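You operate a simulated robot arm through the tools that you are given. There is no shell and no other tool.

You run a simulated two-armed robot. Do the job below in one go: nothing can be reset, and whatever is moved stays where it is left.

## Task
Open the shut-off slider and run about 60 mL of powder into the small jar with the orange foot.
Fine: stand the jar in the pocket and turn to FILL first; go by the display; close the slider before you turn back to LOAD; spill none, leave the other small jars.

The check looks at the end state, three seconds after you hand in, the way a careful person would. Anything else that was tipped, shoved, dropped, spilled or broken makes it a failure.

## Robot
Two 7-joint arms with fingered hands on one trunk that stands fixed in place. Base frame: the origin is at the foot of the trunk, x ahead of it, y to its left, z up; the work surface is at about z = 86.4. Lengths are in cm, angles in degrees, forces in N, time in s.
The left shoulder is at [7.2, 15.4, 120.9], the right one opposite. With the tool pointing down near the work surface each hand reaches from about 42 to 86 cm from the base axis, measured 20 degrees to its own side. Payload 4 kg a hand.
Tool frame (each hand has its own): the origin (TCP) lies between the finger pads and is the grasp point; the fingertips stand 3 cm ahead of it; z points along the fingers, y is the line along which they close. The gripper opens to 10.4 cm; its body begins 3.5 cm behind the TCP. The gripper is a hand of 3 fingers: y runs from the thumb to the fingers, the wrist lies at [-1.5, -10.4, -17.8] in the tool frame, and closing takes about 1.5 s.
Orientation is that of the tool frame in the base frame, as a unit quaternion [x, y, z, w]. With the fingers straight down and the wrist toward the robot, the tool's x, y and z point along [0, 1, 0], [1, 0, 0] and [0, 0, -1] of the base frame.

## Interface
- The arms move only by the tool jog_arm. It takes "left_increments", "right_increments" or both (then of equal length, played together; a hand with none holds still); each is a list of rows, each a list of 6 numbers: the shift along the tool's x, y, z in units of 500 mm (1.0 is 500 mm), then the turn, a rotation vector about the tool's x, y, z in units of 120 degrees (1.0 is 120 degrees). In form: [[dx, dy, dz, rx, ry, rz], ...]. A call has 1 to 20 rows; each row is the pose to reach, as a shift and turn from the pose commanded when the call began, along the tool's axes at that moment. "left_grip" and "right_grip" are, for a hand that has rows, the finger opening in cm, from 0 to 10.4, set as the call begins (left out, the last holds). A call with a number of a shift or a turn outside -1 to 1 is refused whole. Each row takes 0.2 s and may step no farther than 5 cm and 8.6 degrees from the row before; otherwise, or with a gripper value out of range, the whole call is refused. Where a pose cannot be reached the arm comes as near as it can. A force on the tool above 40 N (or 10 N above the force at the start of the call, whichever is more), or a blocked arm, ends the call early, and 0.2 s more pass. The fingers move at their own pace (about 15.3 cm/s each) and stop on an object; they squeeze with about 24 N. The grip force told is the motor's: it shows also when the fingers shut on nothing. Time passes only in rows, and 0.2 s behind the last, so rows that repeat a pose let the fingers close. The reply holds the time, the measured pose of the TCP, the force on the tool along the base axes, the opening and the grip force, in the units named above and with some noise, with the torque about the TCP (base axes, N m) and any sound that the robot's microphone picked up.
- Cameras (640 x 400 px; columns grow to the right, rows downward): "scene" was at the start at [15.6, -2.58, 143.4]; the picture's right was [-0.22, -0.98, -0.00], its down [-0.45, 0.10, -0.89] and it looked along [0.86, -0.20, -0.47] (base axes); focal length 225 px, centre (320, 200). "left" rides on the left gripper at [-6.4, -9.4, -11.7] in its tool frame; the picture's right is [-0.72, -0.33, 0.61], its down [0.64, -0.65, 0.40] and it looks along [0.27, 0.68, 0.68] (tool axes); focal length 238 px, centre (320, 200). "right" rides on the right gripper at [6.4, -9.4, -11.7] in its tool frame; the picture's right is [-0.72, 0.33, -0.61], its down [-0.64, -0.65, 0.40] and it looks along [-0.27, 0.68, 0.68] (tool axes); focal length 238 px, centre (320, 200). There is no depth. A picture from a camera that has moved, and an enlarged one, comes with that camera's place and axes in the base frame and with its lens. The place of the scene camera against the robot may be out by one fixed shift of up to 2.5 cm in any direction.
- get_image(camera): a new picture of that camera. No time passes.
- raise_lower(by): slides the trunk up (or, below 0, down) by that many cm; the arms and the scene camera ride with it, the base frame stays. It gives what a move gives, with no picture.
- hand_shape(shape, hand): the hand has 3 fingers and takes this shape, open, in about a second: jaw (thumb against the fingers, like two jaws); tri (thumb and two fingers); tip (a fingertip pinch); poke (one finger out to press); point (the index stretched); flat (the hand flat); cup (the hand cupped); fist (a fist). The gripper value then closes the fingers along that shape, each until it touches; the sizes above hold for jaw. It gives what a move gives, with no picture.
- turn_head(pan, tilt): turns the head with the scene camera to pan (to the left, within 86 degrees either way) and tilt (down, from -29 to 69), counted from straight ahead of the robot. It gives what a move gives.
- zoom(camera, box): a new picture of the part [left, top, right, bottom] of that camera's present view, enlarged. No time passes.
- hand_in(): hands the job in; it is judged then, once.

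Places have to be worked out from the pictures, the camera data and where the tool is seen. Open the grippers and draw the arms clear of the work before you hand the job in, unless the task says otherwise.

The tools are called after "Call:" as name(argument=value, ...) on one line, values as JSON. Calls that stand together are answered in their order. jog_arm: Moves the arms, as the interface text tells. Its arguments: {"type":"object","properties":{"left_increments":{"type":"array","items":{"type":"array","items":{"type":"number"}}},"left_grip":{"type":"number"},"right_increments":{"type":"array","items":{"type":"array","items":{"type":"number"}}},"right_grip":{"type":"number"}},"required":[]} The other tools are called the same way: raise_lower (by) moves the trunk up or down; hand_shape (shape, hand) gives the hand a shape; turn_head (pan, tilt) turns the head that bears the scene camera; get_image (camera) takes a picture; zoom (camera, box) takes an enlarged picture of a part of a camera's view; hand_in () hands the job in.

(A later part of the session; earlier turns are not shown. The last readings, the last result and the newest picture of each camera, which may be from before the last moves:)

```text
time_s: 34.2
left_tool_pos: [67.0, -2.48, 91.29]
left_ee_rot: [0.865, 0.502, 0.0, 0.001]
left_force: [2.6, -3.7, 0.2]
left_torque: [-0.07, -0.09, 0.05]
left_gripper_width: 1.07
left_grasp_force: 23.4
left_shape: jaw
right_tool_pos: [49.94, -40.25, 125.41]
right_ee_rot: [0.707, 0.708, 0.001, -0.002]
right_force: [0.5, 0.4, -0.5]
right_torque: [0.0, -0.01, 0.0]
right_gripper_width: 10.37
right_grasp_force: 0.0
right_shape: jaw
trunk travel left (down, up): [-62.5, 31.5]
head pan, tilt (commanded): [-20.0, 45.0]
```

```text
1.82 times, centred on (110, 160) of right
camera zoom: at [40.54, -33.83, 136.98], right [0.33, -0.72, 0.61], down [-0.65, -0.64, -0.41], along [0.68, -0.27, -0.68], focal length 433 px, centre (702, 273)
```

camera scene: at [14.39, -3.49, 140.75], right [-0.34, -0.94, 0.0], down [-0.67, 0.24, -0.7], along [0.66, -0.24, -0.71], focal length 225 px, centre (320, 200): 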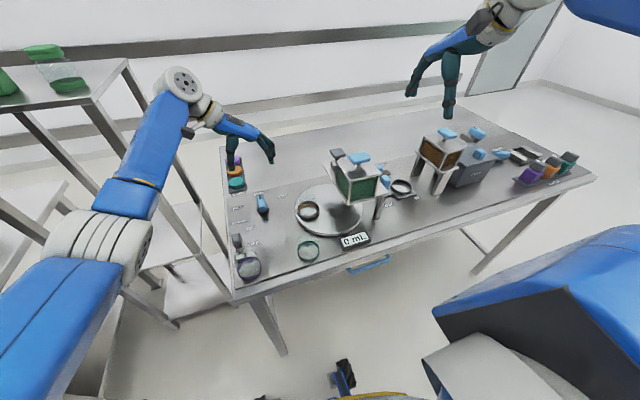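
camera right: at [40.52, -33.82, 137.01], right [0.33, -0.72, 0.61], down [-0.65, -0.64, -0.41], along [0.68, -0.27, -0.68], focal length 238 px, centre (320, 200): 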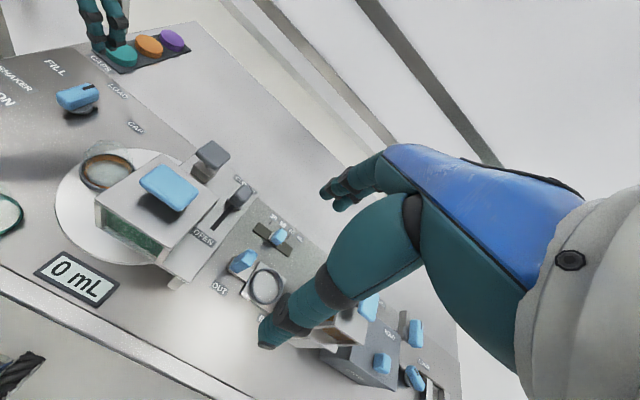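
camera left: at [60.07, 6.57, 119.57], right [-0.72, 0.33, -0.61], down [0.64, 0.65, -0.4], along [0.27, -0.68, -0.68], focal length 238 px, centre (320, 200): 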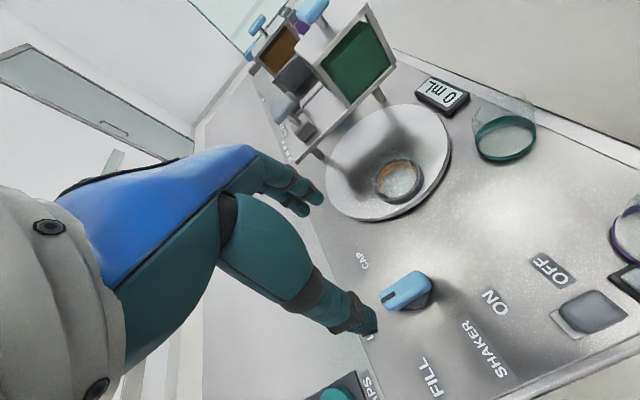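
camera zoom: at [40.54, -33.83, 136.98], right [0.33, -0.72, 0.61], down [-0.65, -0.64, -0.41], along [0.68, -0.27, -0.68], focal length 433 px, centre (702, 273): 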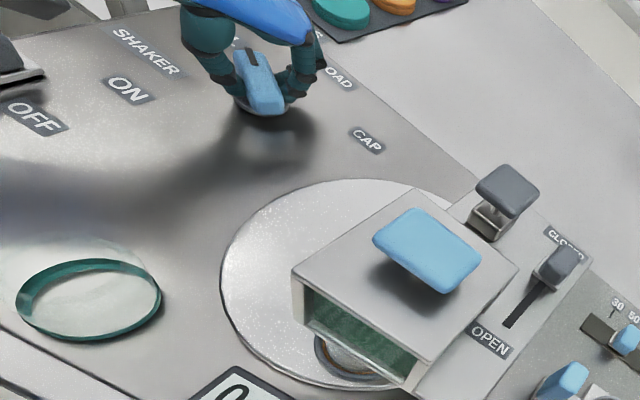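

The knob is at 60°, the FILL direction, and the pocket now sits under the hopper (about 53.5, -26.4, i.e. 120° round). I open the fingers and check whether the knob stays at FILL.

Call:
jog_arm(left_increments=[[0, 0, 0, 0, 0, 0], [0, 0, 0, 0, 0, 0], [0, 0, 0, 0, 0, 0], [0, 0, 0, 0, 0, 0], [0, 0, 0, 0, 0, 0]], left_grip=6.5)

Call:
zoom(camera="scene", box=[220, 150, 400, 270])

Call:
zoom(camera="left", box=[240, 140, 480, 340])

```text
time_s: 35.4
left_tool_pos: [67.11, -2.55, 91.36]
left_ee_rot: [0.865, 0.501, 0.0, 0.0]
left_force: [-0.6, 0.5, 0.5]
left_torque: [0.03, 0.05, 0.01]
left_gripper_width: 6.47
left_grasp_force: 0.1
left_shape: jaw
right_tool_pos: [49.81, -40.27, 125.28]
right_ee_rot: [0.706, 0.708, 0.001, -0.001]
right_force: [0.7, 0.7, -0.5]
right_torque: [0.01, 0.02, 0.02]
right_gripper_width: 10.38
right_grasp_force: 0.1
right_shape: jaw
trunk travel left (down, up): [-62.5, 31.5]
head pan, tilt (commanded): [-20.0, 45.0]
```

```text
3.33 times, centred on (310, 210) of scene
camera zoom: at [14.37, -3.44, 140.75], right [-0.34, -0.94, 0.0], down [-0.67, 0.24, -0.71], along [0.66, -0.24, -0.71], focal length 749 px, centre (353, 167)
```

zoom: 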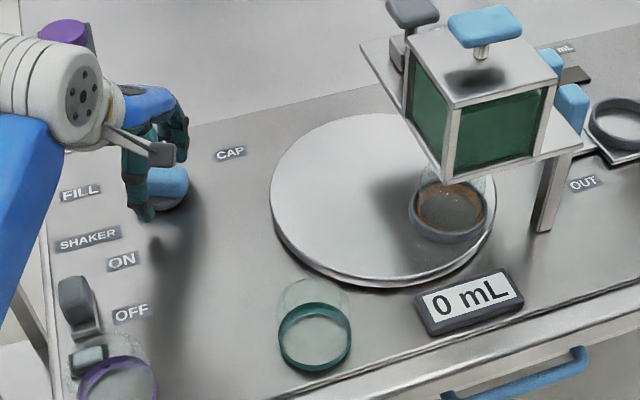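

```text
2.00 times, centred on (360, 240) of left
camera zoom: at [55.65, -3.52, 103.14], right [-0.64, -0.46, -0.61], down [-0.25, 0.88, -0.4], along [0.73, -0.11, -0.68], focal length 477 px, centre (240, 120)
```

zoom: 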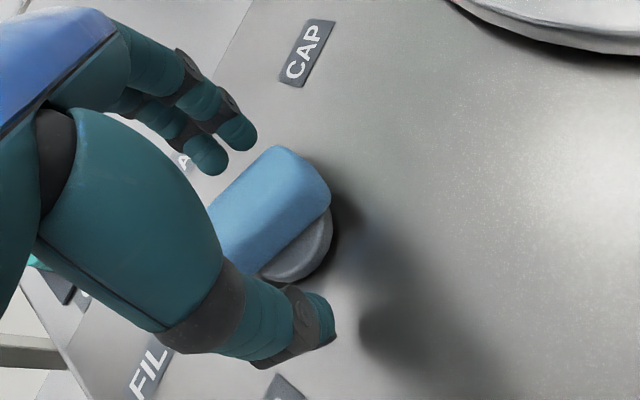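

On release the knob snapped a little further into its FILL detent, and the pocket moved with it. I raise the left hand straight up and look at the knob pointer and the jar under the hopper.

Call:
jog_arm(left_increments=[[0, 0, -0.03, 0, 0, 0], [0, 0, -0.08, 0, 0, 0], [0, 0, -0.14, 0, 0, 0], [0, 0, -0.2, 0, 0, 0], [0, 0, -0.24, 0, 0, 0], [0, 0, -0.24, 0, 0, 0]])

Call:
get_image(camera="left")

Call:
zoom(camera="scene", box=[320, 140, 420, 250])

Call:
zoom(camera="scene", box=[220, 160, 320, 240])

Call:
zoom(camera="right", box=[30, 30, 140, 120])

```text
time_s: 36.8
left_tool_pos: [66.99, -2.62, 103.36]
left_ee_rot: [0.866, 0.501, 0.001, 0.0]
left_force: [-0.1, 0.3, -0.2]
left_torque: [0.01, -0.03, 0.02]
left_gripper_width: 6.48
left_grasp_force: 0.0
left_shape: jaw
right_tool_pos: [49.9, -40.11, 125.32]
right_ee_rot: [0.707, 0.708, 0.001, -0.002]
right_force: [-0.4, 0.7, 0.4]
right_torque: [0.01, 0.01, 0.01]
right_gripper_width: 10.36
right_grasp_force: 0.2
right_shape: jaw
trunk travel left (down, up): [-62.5, 31.5]
head pan, tilt (commanded): [-20.0, 45.0]
```

```text
taken
camera left: at [55.67, -3.52, 115.14], right [-0.64, -0.46, -0.61], down [-0.25, 0.88, -0.4], along [0.73, -0.11, -0.68], focal length 238 px, centre (320, 200)
```

left: 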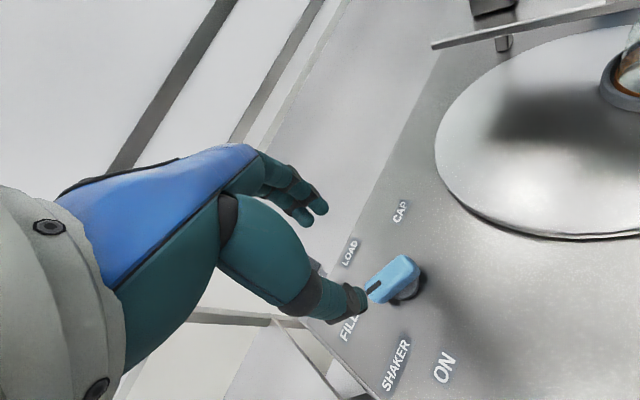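

```text
3.64 times, centred on (370, 195) of scene
camera zoom: at [14.39, -3.46, 140.75], right [-0.34, -0.94, 0.0], down [-0.67, 0.24, -0.7], along [0.66, -0.24, -0.71], focal length 817 px, centre (138, 218)
```

zoom: 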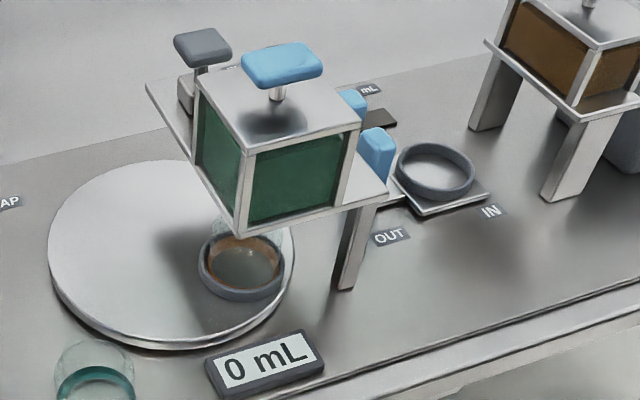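

```text
5.00 times, centred on (270, 200) of scene
camera zoom: at [14.39, -3.46, 140.75], right [-0.34, -0.94, 0.0], down [-0.67, 0.24, -0.7], along [0.66, -0.24, -0.71], focal length 1123 px, centre (570, 200)
```

zoom: 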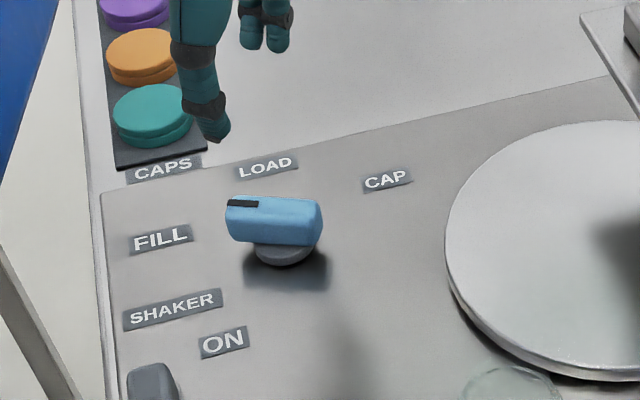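

```text
4.44 times, centred on (85, 75) of right
camera zoom: at [40.53, -33.76, 137.0], right [0.33, -0.72, 0.61], down [-0.65, -0.64, -0.41], along [0.68, -0.27, -0.68], focal length 1059 px, centre (1364, 756)
```

zoom: 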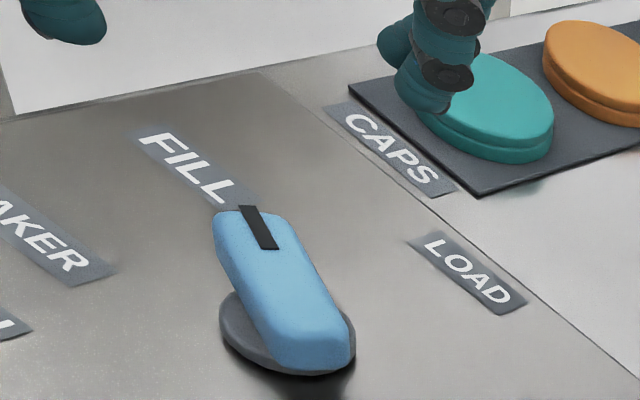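

The pointer now points at FILL (about 63°) and the jar stands under the hopper. Next I bring the right hand nearer to the shut-off slider, staying above everything, for a close look at its handle.

Call:
jog_arm(right_increments=[[-0.006, 0.05, 0.04, 0, 0, 0], [-0.013, 0.1, 0.09, 0, 0, 0], [-0.02, 0.15, 0.14, 0, 0, 0], [-0.028, 0.2, 0.19, 0, 0, 0], [-0.036, 0.244, 0.226, 0, 0, 0], [-0.036, 0.244, 0.226, 0, 0, 0]])

Call:
get_image(camera="right")

Call:
zoom(camera="right", box=[120, 150, 280, 290])

```text
time_s: 38.2
left_tool_pos: [66.99, -2.55, 103.49]
left_ee_rot: [0.866, 0.5, -0.001, 0.0]
left_force: [-0.1, 0.4, 0.0]
left_torque: [-0.01, 0.02, -0.01]
left_gripper_width: 6.46
left_grasp_force: 0.0
left_shape: jaw
right_tool_pos: [62.05, -41.87, 113.97]
right_ee_rot: [0.706, 0.708, 0.002, 0.0]
right_force: [-0.2, -0.5, 0.1]
right_torque: [0.05, 0.02, 0.02]
right_gripper_width: 10.38
right_grasp_force: 0.1
right_shape: jaw
trunk travel left (down, up): [-62.5, 31.5]
head pan, tilt (commanded): [-20.0, 45.0]
```

```text
taken
camera right: at [52.64, -35.52, 125.81], right [0.33, -0.72, 0.61], down [-0.65, -0.64, -0.41], along [0.69, -0.27, -0.68], focal length 238 px, centre (320, 200)
```

right: 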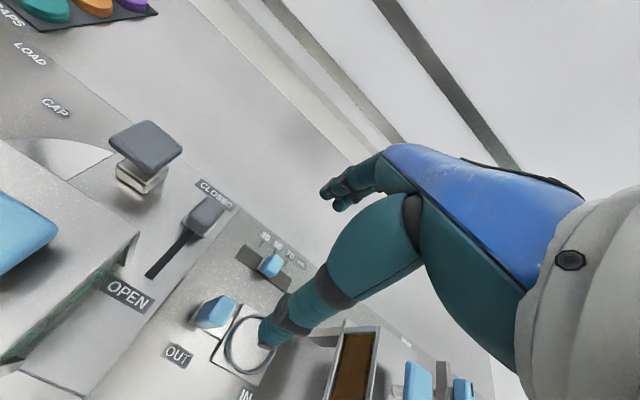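

```text
2.86 times, centred on (200, 220) of right
camera zoom: at [52.64, -35.52, 125.81], right [0.33, -0.72, 0.61], down [-0.65, -0.64, -0.41], along [0.69, -0.27, -0.68], focal length 681 px, centre (663, 143)
```

zoom: 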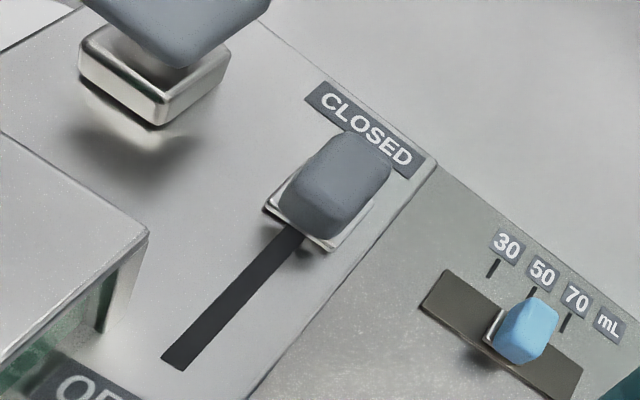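

Triangulating both right-hand views: plate top z≈98.8, slot along x at y≈-34.6 from x≈57.6, slider handle at (64.9, -34.6), top ≈102. I tilt the right hand 35° so its body leans away from the hopper, closing line along the slot, and bring it to a pre-grasp point with a 6 cm opening.

Call:
jog_arm(right_increments=[[0.005, 0.01, 0.0, 0, 0.05, 0], [0.015, 0.02, 0.02, 0, 0.1, 0], [0.025, 0.03, 0.04, 0, 0.15, 0], [0.035, 0.04, 0.07, 0, 0.2, 0], [0.045, 0.05, 0.1, 0, 0.25, 0], [0.0534, 0.057, 0.12, 0, 0.2917, 0], [0.0534, 0.057, 0.12, 0, 0.2917, 0]], right_grip=6.0)

Call:
get_image(camera="right")

Call:
get_image(camera="scene")

Call:
zoom(camera="right", box=[200, 140, 380, 300])

```text
time_s: 39.8
left_tool_pos: [67.07, -2.65, 103.26]
left_ee_rot: [0.866, 0.5, -0.001, 0.0]
left_force: [0.0, -0.6, 0.3]
left_torque: [-0.02, 0.06, 0.01]
left_gripper_width: 6.48
left_grasp_force: 0.1
left_shape: jaw
right_tool_pos: [60.84, -36.89, 111.44]
right_ee_rot: [0.675, 0.674, 0.212, -0.213]
right_force: [0.5, -0.2, 0.8]
right_torque: [-0.02, 0.0, 0.01]
right_gripper_width: 6.05
right_grasp_force: 0.0
right_shape: jaw
right hand out of reach, approached as far as the arm can: row 5, 6, 7
trunk travel left (down, up): [-62.5, 31.5]
head pan, tilt (commanded): [-20.0, 45.0]
```

```text
taken
camera right: at [51.46, -38.26, 124.74], right [0.33, -0.94, 0.09], down [-0.65, -0.29, -0.7], along [0.68, 0.17, -0.71], focal length 238 px, centre (320, 200)
```

right: 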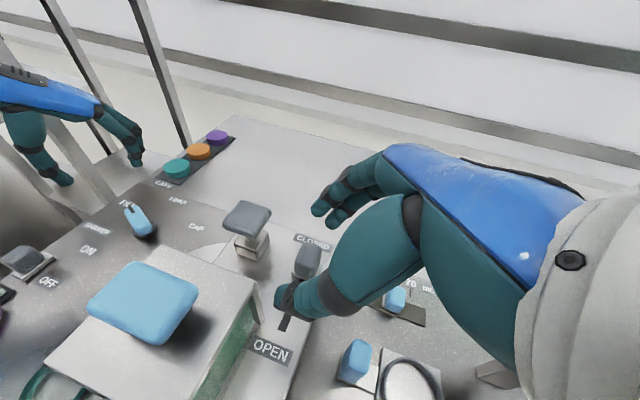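

```text
taken
camera scene: at [14.53, -3.49, 140.73], right [-0.34, -0.94, 0.0], down [-0.67, 0.24, -0.7], along [0.66, -0.24, -0.71], focal length 225 px, centre (320, 200)
```

scene: 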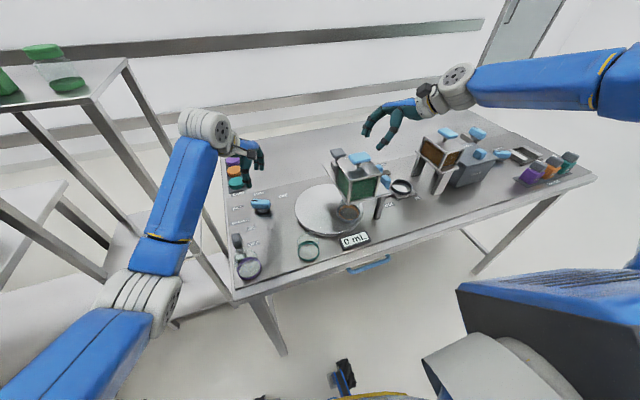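

```text
2.50 times, centred on (290, 220) of right
camera zoom: at [51.46, -38.26, 124.74], right [0.33, -0.94, 0.09], down [-0.65, -0.29, -0.7], along [0.68, 0.17, -0.71], focal length 596 px, centre (395, 150)
```

zoom: 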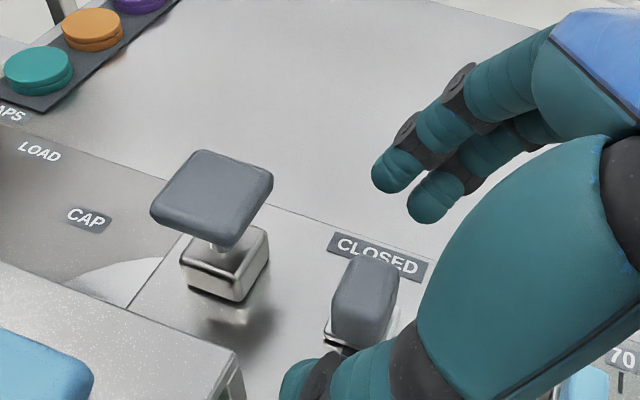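

The reply says that pose is beyond the right arm's reach; the hand halted at (60.8, -36.9, 111.4) with the tilt, touching nothing. I back off upward a little and reduce the tilt to see where the arm stands.

Call:
jog_arm(right_increments=[[0, -0.02, -0.03, 0, -0.05, 0], [-0.0, -0.04, -0.06, 0, -0.1, 0], [-0.0, -0.05, -0.08, 0, -0.15, 0], [-0.0, -0.05, -0.08, 0, -0.15, 0]])

Call:
get_image(camera="right")

```text
time_s: 40.8
left_tool_pos: [67.06, -2.58, 103.34]
left_ee_rot: [0.865, 0.501, 0.0, 0.0]
left_force: [0.9, -0.3, -0.6]
left_torque: [0.01, -0.02, 0.0]
left_gripper_width: 6.46
left_grasp_force: 0.1
left_shape: jaw
right_tool_pos: [58.14, -39.27, 114.83]
right_ee_rot: [0.699, 0.7, 0.104, -0.104]
right_force: [-0.1, 0.1, -0.2]
right_torque: [0.01, 0.01, 0.0]
right_gripper_width: 6.03
right_grasp_force: 0.0
right_shape: jaw
trunk travel left (down, up): [-62.5, 31.5]
head pan, tilt (commanded): [-20.0, 45.0]
```

```text
taken
camera right: at [48.82, -36.52, 127.84], right [0.33, -0.87, 0.38], down [-0.65, -0.5, -0.57], along [0.68, -0.06, -0.73], focal length 238 px, centre (320, 200)
```

right: 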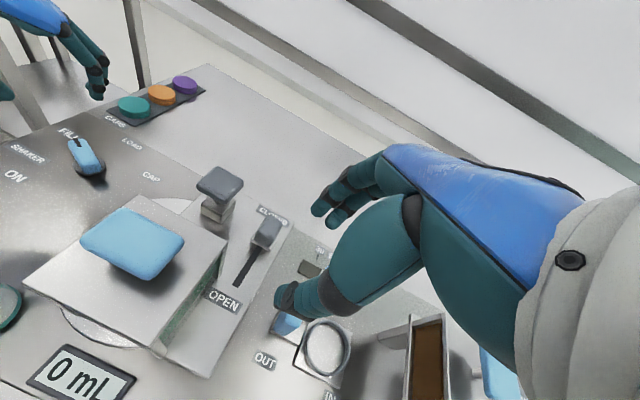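

Now the hand is at 17° tilt and follows commands from where it actually is. I try the pre-grasp above the slider handle with this smaller tilt.

Call:
jog_arm(right_increments=[[0.001, 0.04, 0.02, 0, 0, 0], [0.002, 0.08, 0.05, 0, 0, 0], [0.003, 0.11, 0.08, 0, 0, 0], [0.004, 0.13, 0.11, 0, 0, 0], [0.004, 0.135, 0.13, 0, 0, 0], [0.004, 0.135, 0.13, 0, 0, 0]])

Call:
get_image(camera="right")

Call:
zoom(camera="right", box=[180, 160, 360, 310])

Call:
zoom(camera="scene", box=[320, 90, 480, 220])

```text
time_s: 42.2
left_tool_pos: [66.99, -2.63, 103.35]
left_ee_rot: [0.866, 0.501, 0.001, -0.001]
left_force: [-0.3, 0.1, 0.1]
left_torque: [0.01, -0.02, -0.03]
left_gripper_width: 6.46
left_grasp_force: 0.0
left_shape: jaw
right_tool_pos: [64.98, -37.31, 108.52]
right_ee_rot: [0.698, 0.7, 0.106, -0.104]
right_force: [0.6, 0.2, 0.4]
right_torque: [0.01, 0.01, 0.01]
right_gripper_width: 6.03
right_grasp_force: 0.2
right_shape: jaw
trunk travel left (down, up): [-62.5, 31.5]
head pan, tilt (commanded): [-20.0, 45.0]
```

```text
taken
camera right: at [55.58, -34.49, 121.65], right [0.33, -0.87, 0.38], down [-0.65, -0.5, -0.58], along [0.68, -0.06, -0.73], focal length 238 px, centre (320, 200)
```

right: 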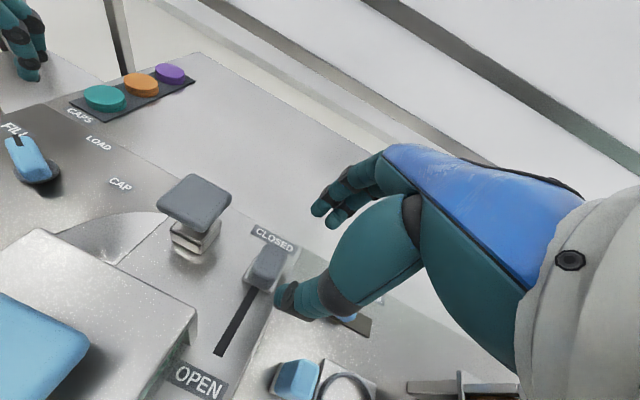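

```text
2.67 times, centred on (270, 235) of right
camera zoom: at [55.58, -34.49, 121.65], right [0.33, -0.87, 0.38], down [-0.65, -0.5, -0.58], along [0.68, -0.06, -0.73], focal length 636 px, centre (453, 107)
```

zoom: 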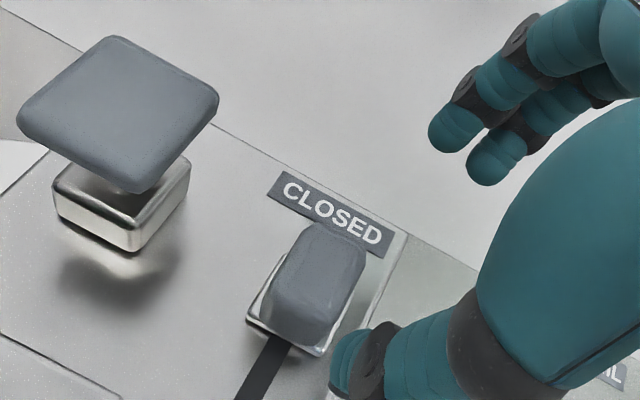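

```text
3.08 times, centred on (400, 155) of scene
camera zoom: at [14.4, -3.42, 140.75], right [-0.34, -0.94, 0.0], down [-0.67, 0.24, -0.71], along [0.66, -0.24, -0.71], focal length 691 px, centre (74, 338)
```

zoom: 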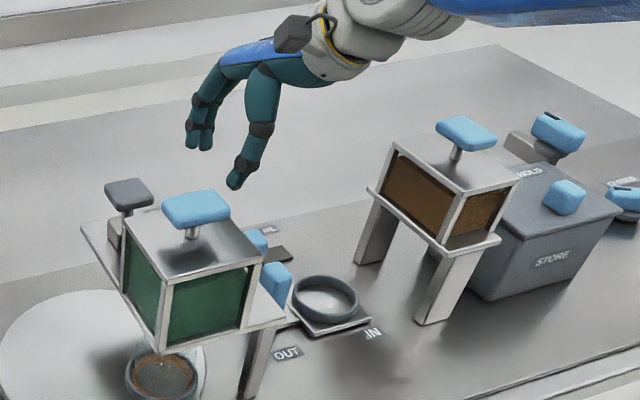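

This tilt is within reach, and from here the handle again computes to (64.8, -34.7), top ≈102.5. I lower toward it along the tool axis in two steps.

Call:
jog_arm(right_increments=[[0.002, -0.001, 0.03, 0, 0, 0], [0.004, -0.002, 0.06, 0, 0, 0], [0.005, -0.0026, 0.08, 0, 0, 0], [0.005, -0.0026, 0.08, 0, 0, 0]])

Call:
zoom(camera="right", box=[200, 160, 380, 310])

Call:
zoom(camera="scene", box=[330, 110, 430, 200])

```text
time_s: 43.2
left_tool_pos: [67.0, -2.49, 103.42]
left_ee_rot: [0.866, 0.501, 0.001, 0.0]
left_force: [-0.6, 0.1, -0.3]
left_torque: [0.05, 0.01, 0.0]
left_gripper_width: 6.48
left_grasp_force: 0.0
left_shape: jaw
right_tool_pos: [64.79, -35.88, 104.86]
right_ee_rot: [0.699, 0.7, 0.106, -0.105]
right_force: [0.3, 0.2, -0.1]
right_torque: [0.05, 0.02, 0.02]
right_gripper_width: 6.02
right_grasp_force: 0.1
right_shape: jaw
trunk travel left (down, up): [-62.5, 31.5]
head pan, tilt (commanded): [-20.0, 45.0]
```

```text
2.67 times, centred on (290, 235) of right
camera zoom: at [55.5, -33.13, 117.99], right [0.33, -0.87, 0.38], down [-0.65, -0.49, -0.57], along [0.68, -0.06, -0.73], focal length 636 px, centre (400, 107)
```

zoom: 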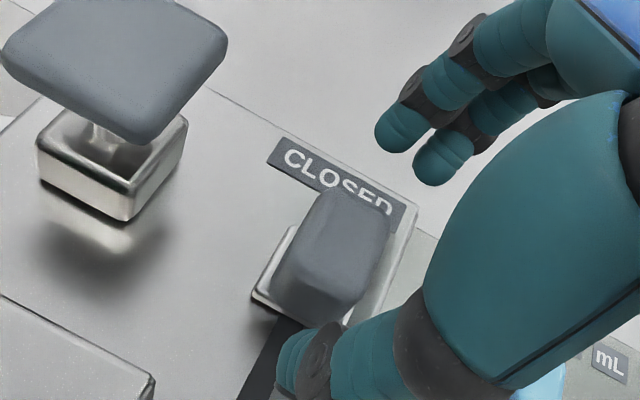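

```text
4.44 times, centred on (380, 155) of scene
camera zoom: at [14.45, -3.43, 140.75], right [-0.34, -0.94, 0.0], down [-0.67, 0.24, -0.7], along [0.66, -0.24, -0.71], focal length 998 px, centre (53, 400)
```

zoom: 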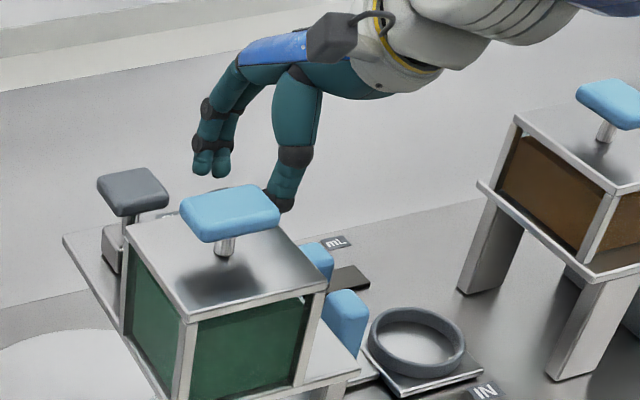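

Alignment matches the predicted handle position to about a millimetre. I go down the last 2 cm and then close.

Call:
jog_arm(right_increments=[[0, 0.001, 0.015, 0, 0, 0], [0, 0.001, 0.03, 0, 0, 0], [0, 0.001, 0.04, 0, 0, 0], [0, 0.001, 0.04, 0, 0, 0]])

Call:
zoom(camera="right", box=[200, 160, 380, 310])

Call:
zoom(camera="left", box=[400, 0, 640, 160])

```text
time_s: 44.2
left_tool_pos: [67.0, -2.68, 103.32]
left_ee_rot: [0.865, 0.501, 0.0, 0.0]
left_force: [-1.2, -0.3, -0.2]
left_torque: [0.0, 0.01, 0.01]
left_gripper_width: 6.47
left_grasp_force: 0.0
left_shape: jaw
right_tool_pos: [64.7, -35.29, 102.91]
right_ee_rot: [0.698, 0.7, 0.106, -0.104]
right_force: [-1.0, -0.1, -0.3]
right_torque: [0.0, 0.05, 0.02]
right_gripper_width: 6.04
right_grasp_force: 0.0
right_shape: jaw
trunk travel left (down, up): [-62.5, 31.5]
head pan, tilt (commanded): [-20.0, 45.0]
```

```text
2.67 times, centred on (290, 235) of right
camera zoom: at [55.41, -32.47, 116.13], right [0.33, -0.87, 0.38], down [-0.65, -0.49, -0.58], along [0.68, -0.06, -0.73], focal length 636 px, centre (400, 107)
```

zoom: 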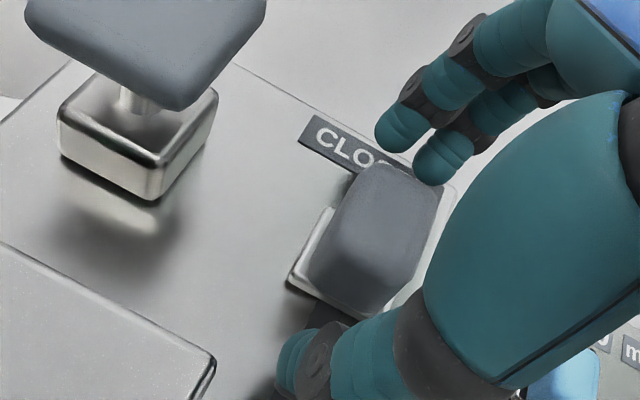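

```text
2.50 times, centred on (520, 80) of left
camera zoom: at [55.65, -3.54, 115.12], right [-0.64, -0.46, -0.61], down [-0.25, 0.88, -0.4], along [0.73, -0.11, -0.68], focal length 596 px, centre (-180, 500)
```

zoom: 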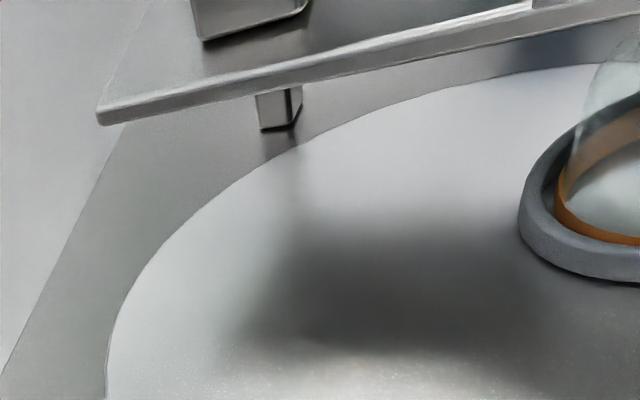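

The handle stands between thumb and fingers, nothing touching. I close the right hand on it, keeping still.

Call:
jog_arm(right_increments=[[0, 0.002, 0, 0, 0, 0], [0, 0.002, 0, 0, 0, 0], [0, 0.002, 0, 0, 0, 0], [0, 0.002, 0, 0, 0, 0], [0, 0.002, 0, 0, 0, 0], [0, 0.002, 0, 0, 0, 0], [0, 0.002, 0, 0, 0, 0]], right_grip=0.5)

Call:
zoom(camera="right", box=[200, 160, 380, 310])

Call:
zoom(camera="scene", box=[300, 130, 420, 260])

```text
time_s: 45.8
left_tool_pos: [66.88, -2.63, 103.31]
left_ee_rot: [0.866, 0.501, 0.0, 0.0]
left_force: [0.9, -0.6, -0.2]
left_torque: [-0.02, 0.01, -0.04]
left_gripper_width: 6.47
left_grasp_force: 0.1
left_shape: jaw
right_tool_pos: [64.68, -35.22, 103.14]
right_ee_rot: [0.699, 0.7, 0.105, -0.106]
right_force: [-1.8, 0.3, 0.2]
right_torque: [0.0, 0.04, 0.0]
right_gripper_width: 2.05
right_grasp_force: 23.9
right_shape: jaw
trunk travel left (down, up): [-62.5, 31.5]
head pan, tilt (commanded): [-20.0, 45.0]
```

```text
2.67 times, centred on (290, 235) of right
camera zoom: at [55.39, -32.46, 116.14], right [0.33, -0.87, 0.38], down [-0.65, -0.49, -0.58], along [0.68, -0.06, -0.73], focal length 636 px, centre (400, 107)
```

zoom: 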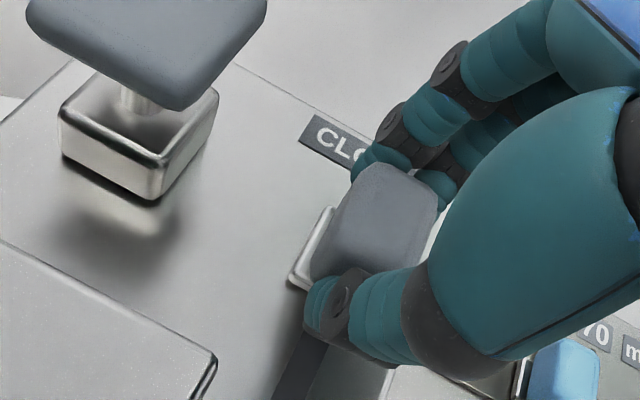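

```text
3.08 times, centred on (360, 195) of scene
camera zoom: at [14.41, -3.42, 140.75], right [-0.34, -0.94, 0.0], down [-0.67, 0.24, -0.7], along [0.66, -0.24, -0.71], focal length 691 px, centre (197, 215)
```

zoom: 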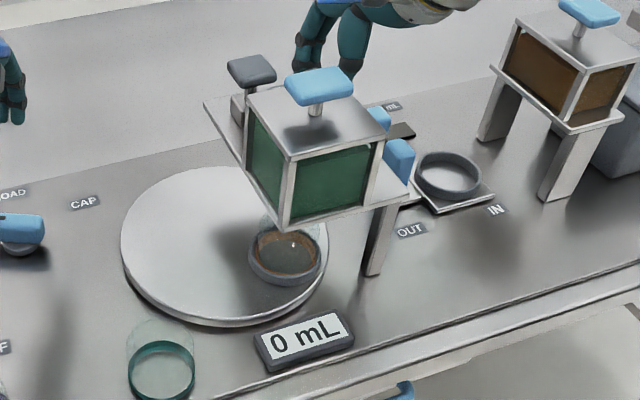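

The handle is held (2.05 cm, 24 N), display still 0 mL, jar under the hopper. I pull the slider gently toward OPEN by 1 cm and check.

Call:
jog_arm(right_increments=[[0, -0.01, 0, 0, 0, 0], [0, -0.02, 0, 0, 0, 0]])

Call:
zoom(camera="scene", box=[300, 130, 420, 260])

Call:
zoom(camera="right", box=[200, 160, 380, 310])

```text
time_s: 46.4
left_tool_pos: [66.98, -2.66, 103.32]
left_ee_rot: [0.865, 0.501, 0.0, 0.0]
left_force: [-0.4, 0.4, 1.0]
left_torque: [-0.01, 0.0, -0.01]
left_gripper_width: 6.49
left_grasp_force: 0.0
left_shape: jaw
right_tool_pos: [63.9, -35.28, 103.15]
right_ee_rot: [0.699, 0.7, 0.106, -0.105]
right_force: [0.5, 0.7, -0.1]
right_torque: [0.04, 0.0, 0.0]
right_gripper_width: 2.07
right_grasp_force: 23.7
right_shape: jaw
trunk travel left (down, up): [-62.5, 31.5]
head pan, tilt (commanded): [-20.0, 45.0]
```

```text
3.08 times, centred on (360, 195) of scene
camera zoom: at [14.36, -3.38, 140.76], right [-0.34, -0.94, 0.0], down [-0.67, 0.24, -0.71], along [0.66, -0.24, -0.71], focal length 691 px, centre (197, 215)
```

zoom: 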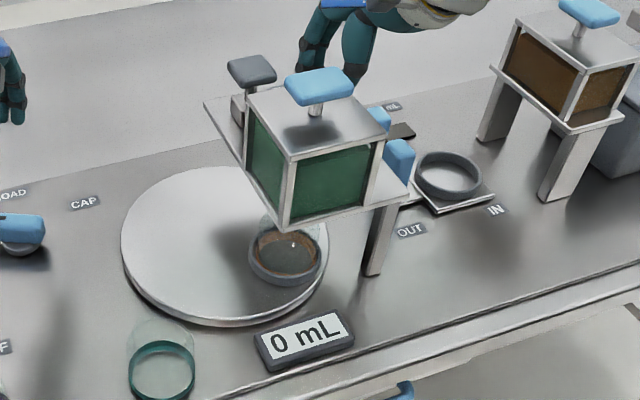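

```text
2.67 times, centred on (290, 235) of right
camera zoom: at [54.57, -32.46, 116.13], right [0.33, -0.87, 0.38], down [-0.65, -0.49, -0.58], along [0.69, -0.06, -0.73], focal length 636 px, centre (400, 107)
```

zoom: 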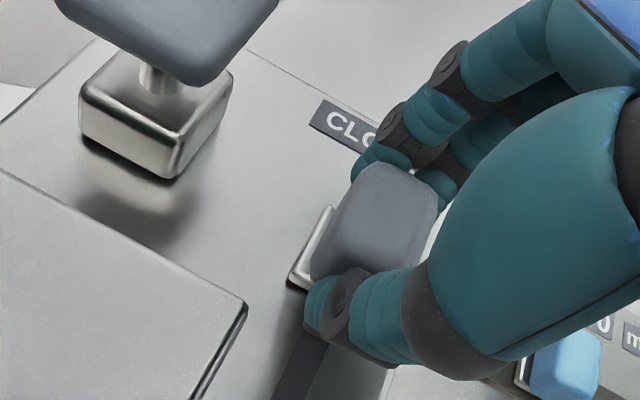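

The slider follows smoothly; display still 0 mL. I pull another 1 cm.

Call:
jog_arm(right_increments=[[0, -0.01, 0, 0, 0, 0], [0, -0.02, 0, 0, 0, 0]])

Call:
zoom(camera="scene", box=[300, 130, 420, 260])

```text
time_s: 47.0
left_tool_pos: [66.92, -2.67, 103.38]
left_ee_rot: [0.866, 0.5, -0.001, -0.001]
left_force: [-0.2, 1.1, 0.7]
left_torque: [0.04, 0.0, 0.02]
left_gripper_width: 6.51
left_grasp_force: 0.2
left_shape: jaw
right_tool_pos: [62.92, -35.24, 103.02]
right_ee_rot: [0.699, 0.7, 0.105, -0.105]
right_force: [0.1, -0.9, 4.7]
right_torque: [-0.01, 0.01, 0.0]
right_gripper_width: 2.04
right_grasp_force: 24.5
right_shape: jaw
trunk travel left (down, up): [-62.5, 31.5]
head pan, tilt (commanded): [-20.0, 45.0]
```

```text
3.08 times, centred on (360, 195) of scene
camera zoom: at [14.31, -3.43, 140.76], right [-0.34, -0.94, 0.0], down [-0.67, 0.24, -0.71], along [0.66, -0.24, -0.71], focal length 691 px, centre (197, 215)
```

zoom: 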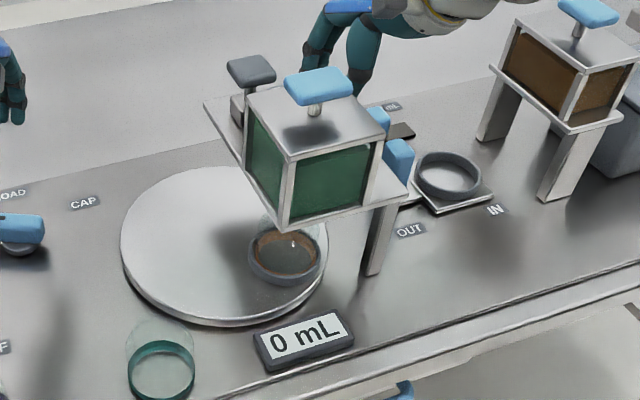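

Still 0 mL at 2 cm; force is small. I pull another 0.8 cm.

Call:
jog_arm(right_increments=[[0, -0.008, 0, 0, 0, 0], [0, -0.016, 0, 0, 0, 0]])

Call:
zoom(camera="scene", box=[300, 130, 420, 260])

Call:
zoom(camera="right", box=[160, 160, 380, 340])

```text
time_s: 47.6
left_tool_pos: [66.94, -2.55, 103.43]
left_ee_rot: [0.865, 0.501, 0.001, 0.0]
left_force: [0.5, -0.1, -0.4]
left_torque: [-0.01, -0.04, -0.02]
left_gripper_width: 6.49
left_grasp_force: 0.2
left_shape: jaw
right_tool_pos: [62.15, -35.23, 102.99]
right_ee_rot: [0.699, 0.7, 0.105, -0.105]
right_force: [0.6, -0.8, 5.4]
right_torque: [0.04, -0.02, -0.01]
right_gripper_width: 2.05
right_grasp_force: 24.4
right_shape: jaw
trunk travel left (down, up): [-62.5, 31.5]
head pan, tilt (commanded): [-20.0, 45.0]
```

```text
3.08 times, centred on (360, 195) of scene
camera zoom: at [14.27, -3.38, 140.77], right [-0.34, -0.94, 0.0], down [-0.67, 0.24, -0.71], along [0.66, -0.24, -0.71], focal length 691 px, centre (197, 215)
```

zoom: 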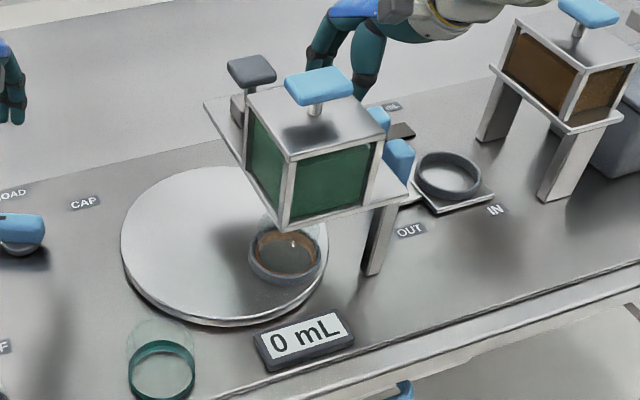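

```text
2.22 times, centred on (270, 250) of right
camera zoom: at [52.78, -32.46, 116.09], right [0.33, -0.87, 0.38], down [-0.65, -0.49, -0.58], along [0.69, -0.06, -0.73], focal length 530 px, centre (431, 89)
```

zoom: 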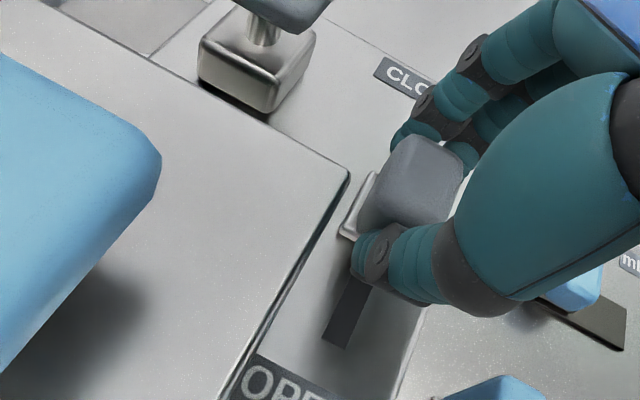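

Slider opened about 2.7 cm and the display still shows 0 mL. I continue by 0.8 cm, checking each step.

Call:
jog_arm(right_increments=[[0, -0.008, -0.001, 0, 0, 0], [0, -0.016, -0.001, 0, 0, 0]])

Call:
zoom(camera="scene", box=[300, 130, 420, 260])

```text
time_s: 48.2
left_tool_pos: [66.97, -2.46, 103.33]
left_ee_rot: [0.865, 0.501, 0.0, 0.0]
left_force: [0.1, -0.6, -0.8]
left_torque: [0.0, 0.0, 0.04]
left_gripper_width: 6.46
left_grasp_force: 0.0
left_shape: jaw
right_tool_pos: [61.22, -35.28, 103.07]
right_ee_rot: [0.698, 0.7, 0.106, -0.104]
right_force: [-0.2, -0.2, 3.6]
right_torque: [0.02, 0.04, 0.01]
right_gripper_width: 2.07
right_grasp_force: 23.6
right_shape: jaw
trunk travel left (down, up): [-62.5, 31.5]
head pan, tilt (commanded): [-20.0, 45.0]
```

```text
3.08 times, centred on (360, 195) of scene
camera zoom: at [14.31, -3.4, 140.76], right [-0.34, -0.94, 0.0], down [-0.67, 0.24, -0.71], along [0.66, -0.24, -0.71], focal length 691 px, centre (197, 215)
```

zoom: 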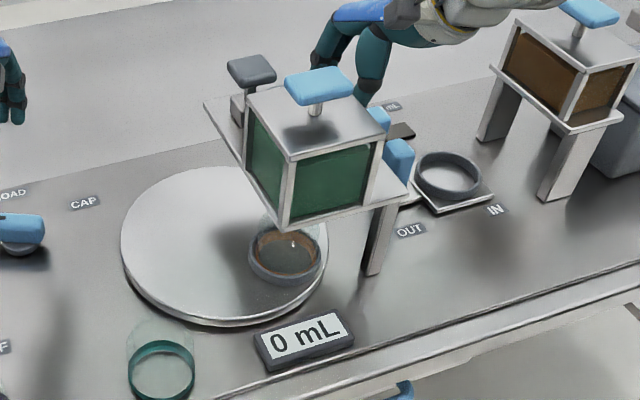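

Display still 0 mL at about 3.5 cm of travel. I pull a bit further.

Call:
jog_arm(right_increments=[[0, -0.007, -0.0005, 0, 0, 0], [0, -0.014, -0.0005, 0, 0, 0]])

Call:
zoom(camera="scene", box=[300, 130, 420, 260])

Call:
zoom(camera="right", box=[160, 160, 380, 340])

```text
time_s: 48.8
left_tool_pos: [67.0, -2.58, 103.38]
left_ee_rot: [0.866, 0.5, 0.0, 0.0]
left_force: [-0.6, 0.0, -0.4]
left_torque: [0.0, 0.0, 0.02]
left_gripper_width: 6.46
left_grasp_force: 0.1
left_shape: jaw
right_tool_pos: [60.57, -35.25, 103.05]
right_ee_rot: [0.698, 0.7, 0.104, -0.105]
right_force: [-0.1, 0.0, 2.3]
right_torque: [0.01, -0.01, 0.01]
right_gripper_width: 2.07
right_grasp_force: 24.1
right_shape: jaw
trunk travel left (down, up): [-62.5, 31.5]
head pan, tilt (commanded): [-20.0, 45.0]
```

```text
3.08 times, centred on (360, 195) of scene
camera zoom: at [14.36, -3.4, 140.75], right [-0.34, -0.94, 0.0], down [-0.67, 0.24, -0.71], along [0.66, -0.24, -0.71], focal length 691 px, centre (197, 215)
```

zoom: 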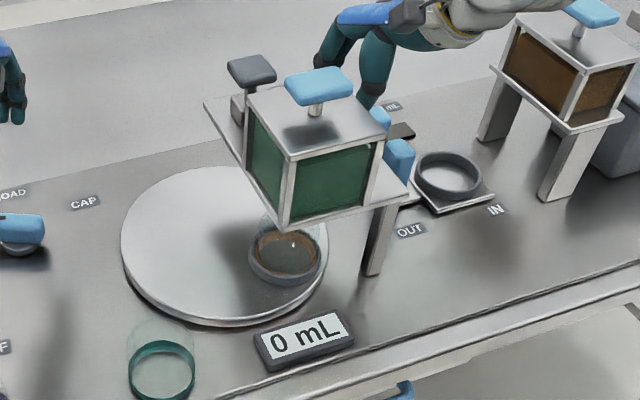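

```text
2.22 times, centred on (270, 250) of right
camera zoom: at [51.28, -32.46, 116.12], right [0.33, -0.87, 0.38], down [-0.65, -0.5, -0.57], along [0.68, -0.06, -0.73], focal length 530 px, centre (431, 89)
```

zoom: 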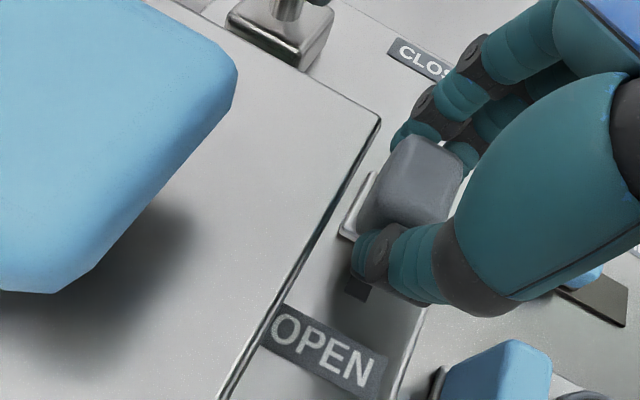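

Handle at x≈60.5, still 0 mL; the slot has about 1 cm left. I pull another 0.6 cm.

Call:
jog_arm(right_increments=[[0, -0.006, 0, 0, 0, 0], [0, -0.012, 0, 0, 0, 0]])

Call:
zoom(camera="scene", box=[300, 130, 420, 260])

```text
time_s: 49.4
left_tool_pos: [66.88, -2.68, 103.34]
left_ee_rot: [0.866, 0.501, -0.001, 0.0]
left_force: [-0.4, 0.2, -0.3]
left_torque: [0.0, 0.02, 0.01]
left_gripper_width: 6.48
left_grasp_force: 0.1
left_shape: jaw
right_tool_pos: [59.78, -35.16, 103.05]
right_ee_rot: [0.699, 0.699, 0.105, -0.106]
right_force: [-2.3, -0.4, 2.4]
right_torque: [0.03, 0.02, 0.01]
right_gripper_width: 2.07
right_grasp_force: 24.0
right_shape: jaw
trunk travel left (down, up): [-62.5, 31.5]
head pan, tilt (commanded): [-20.0, 45.0]
```

```text
3.08 times, centred on (360, 195) of scene
camera zoom: at [14.3, -3.4, 140.76], right [-0.34, -0.94, 0.0], down [-0.67, 0.24, -0.71], along [0.66, -0.24, -0.71], focal length 691 px, centre (197, 215)
```

zoom: 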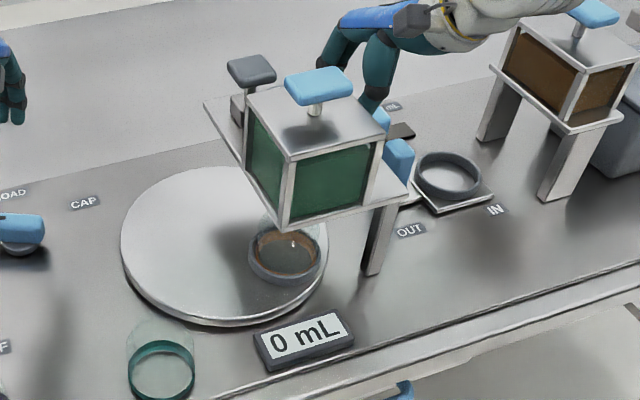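

Handle at x≈59.8 and still 0 mL. I look closely at the jar and outlet, and at the slider, before pulling the last bit.

Call:
zoom(camera="scene", box=[335, 190, 375, 225])

Call:
zoom(camera="right", box=[160, 160, 380, 340])

Call:
get_image(camera="left")

```text
11.43 times, centred on (355, 208) of scene
camera zoom: at [14.3, -3.4, 140.76], right [-0.34, -0.94, 0.0], down [-0.67, 0.24, -0.71], along [0.66, -0.24, -0.71], focal length 2567 px, centre (-80, 114)
```

zoom: 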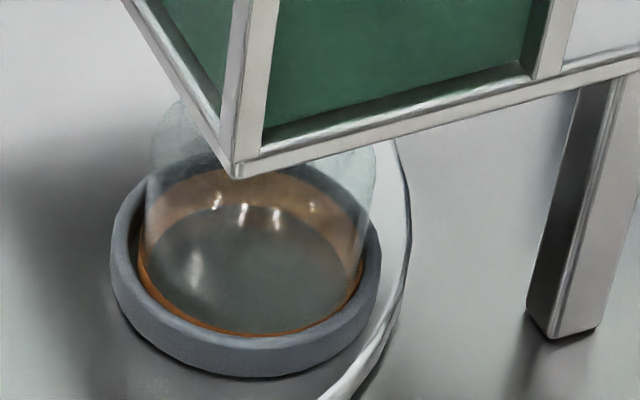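

```text
2.22 times, centred on (270, 250) of right
camera zoom: at [50.63, -32.47, 116.13], right [0.33, -0.87, 0.38], down [-0.65, -0.49, -0.57], along [0.68, -0.06, -0.73], focal length 530 px, centre (431, 89)
```

zoom: 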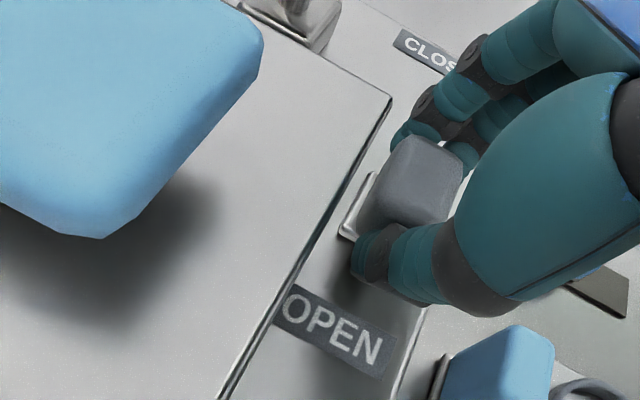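

```text
taken
camera left: at [55.57, -3.52, 115.16], right [-0.64, -0.46, -0.61], down [-0.25, 0.88, -0.4], along [0.73, -0.11, -0.68], focal length 238 px, centre (320, 200)
```

left: 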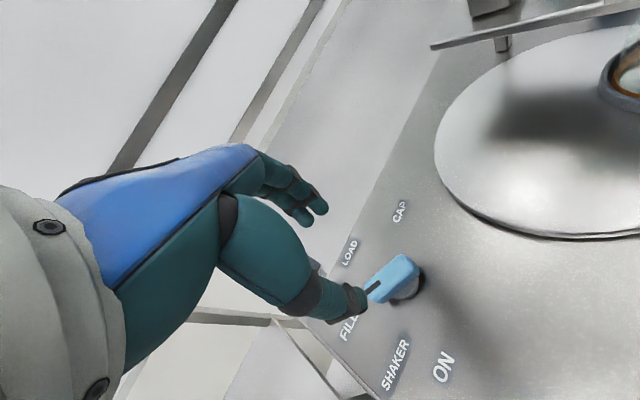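

Nothing flows yet; the slider is nearly at its OPEN end. I pull the last bit gently and wait briefly to see whether powder runs.

Call:
jog_arm(right_increments=[[0, -0.005, 0, 0, 0, 0], [0, -0.01, 0, 0, 0, 0]])

Call:
zoom(camera="scene", box=[320, 170, 390, 250])

Call:
zoom(camera="right", box=[160, 160, 380, 340])

```text
time_s: 50.0
left_tool_pos: [67.04, -2.69, 103.31]
left_ee_rot: [0.866, 0.5, 0.0, 0.0]
left_force: [0.5, 0.4, 0.2]
left_torque: [-0.01, 0.0, 0.05]
left_gripper_width: 6.49
left_grasp_force: 0.1
left_shape: jaw
right_tool_pos: [59.63, -35.17, 103.07]
right_ee_rot: [0.699, 0.7, 0.105, -0.105]
right_force: [-0.2, 0.4, 2.3]
right_torque: [0.06, 0.01, 0.0]
right_gripper_width: 2.09
right_grasp_force: 24.3
right_shape: jaw
trunk travel left (down, up): [-62.5, 31.5]
head pan, tilt (commanded): [-20.0, 45.0]
```

```text
5.00 times, centred on (355, 210) of scene
camera zoom: at [14.48, -3.41, 140.74], right [-0.34, -0.94, 0.0], down [-0.67, 0.24, -0.7], along [0.66, -0.24, -0.71], focal length 1123 px, centre (145, 150)
```

zoom: 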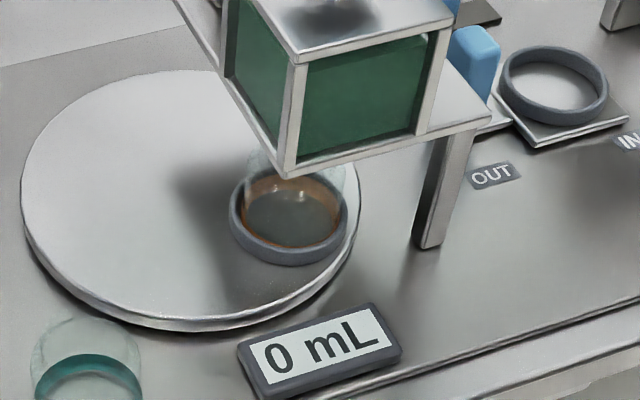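

```text
2.22 times, centred on (270, 250) of right
camera zoom: at [50.34, -32.47, 116.12], right [0.33, -0.87, 0.38], down [-0.65, -0.49, -0.58], along [0.68, -0.06, -0.73], focal length 530 px, centre (431, 89)
```

zoom: 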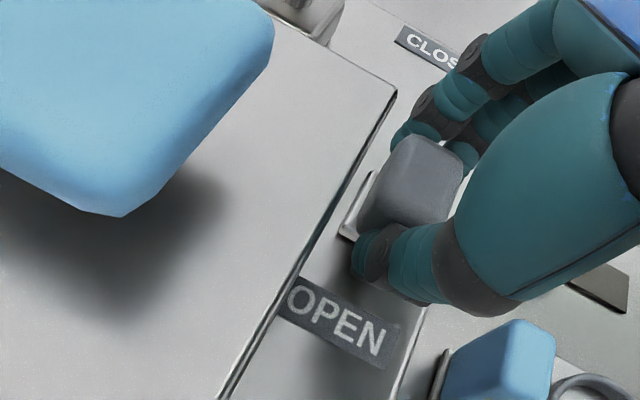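

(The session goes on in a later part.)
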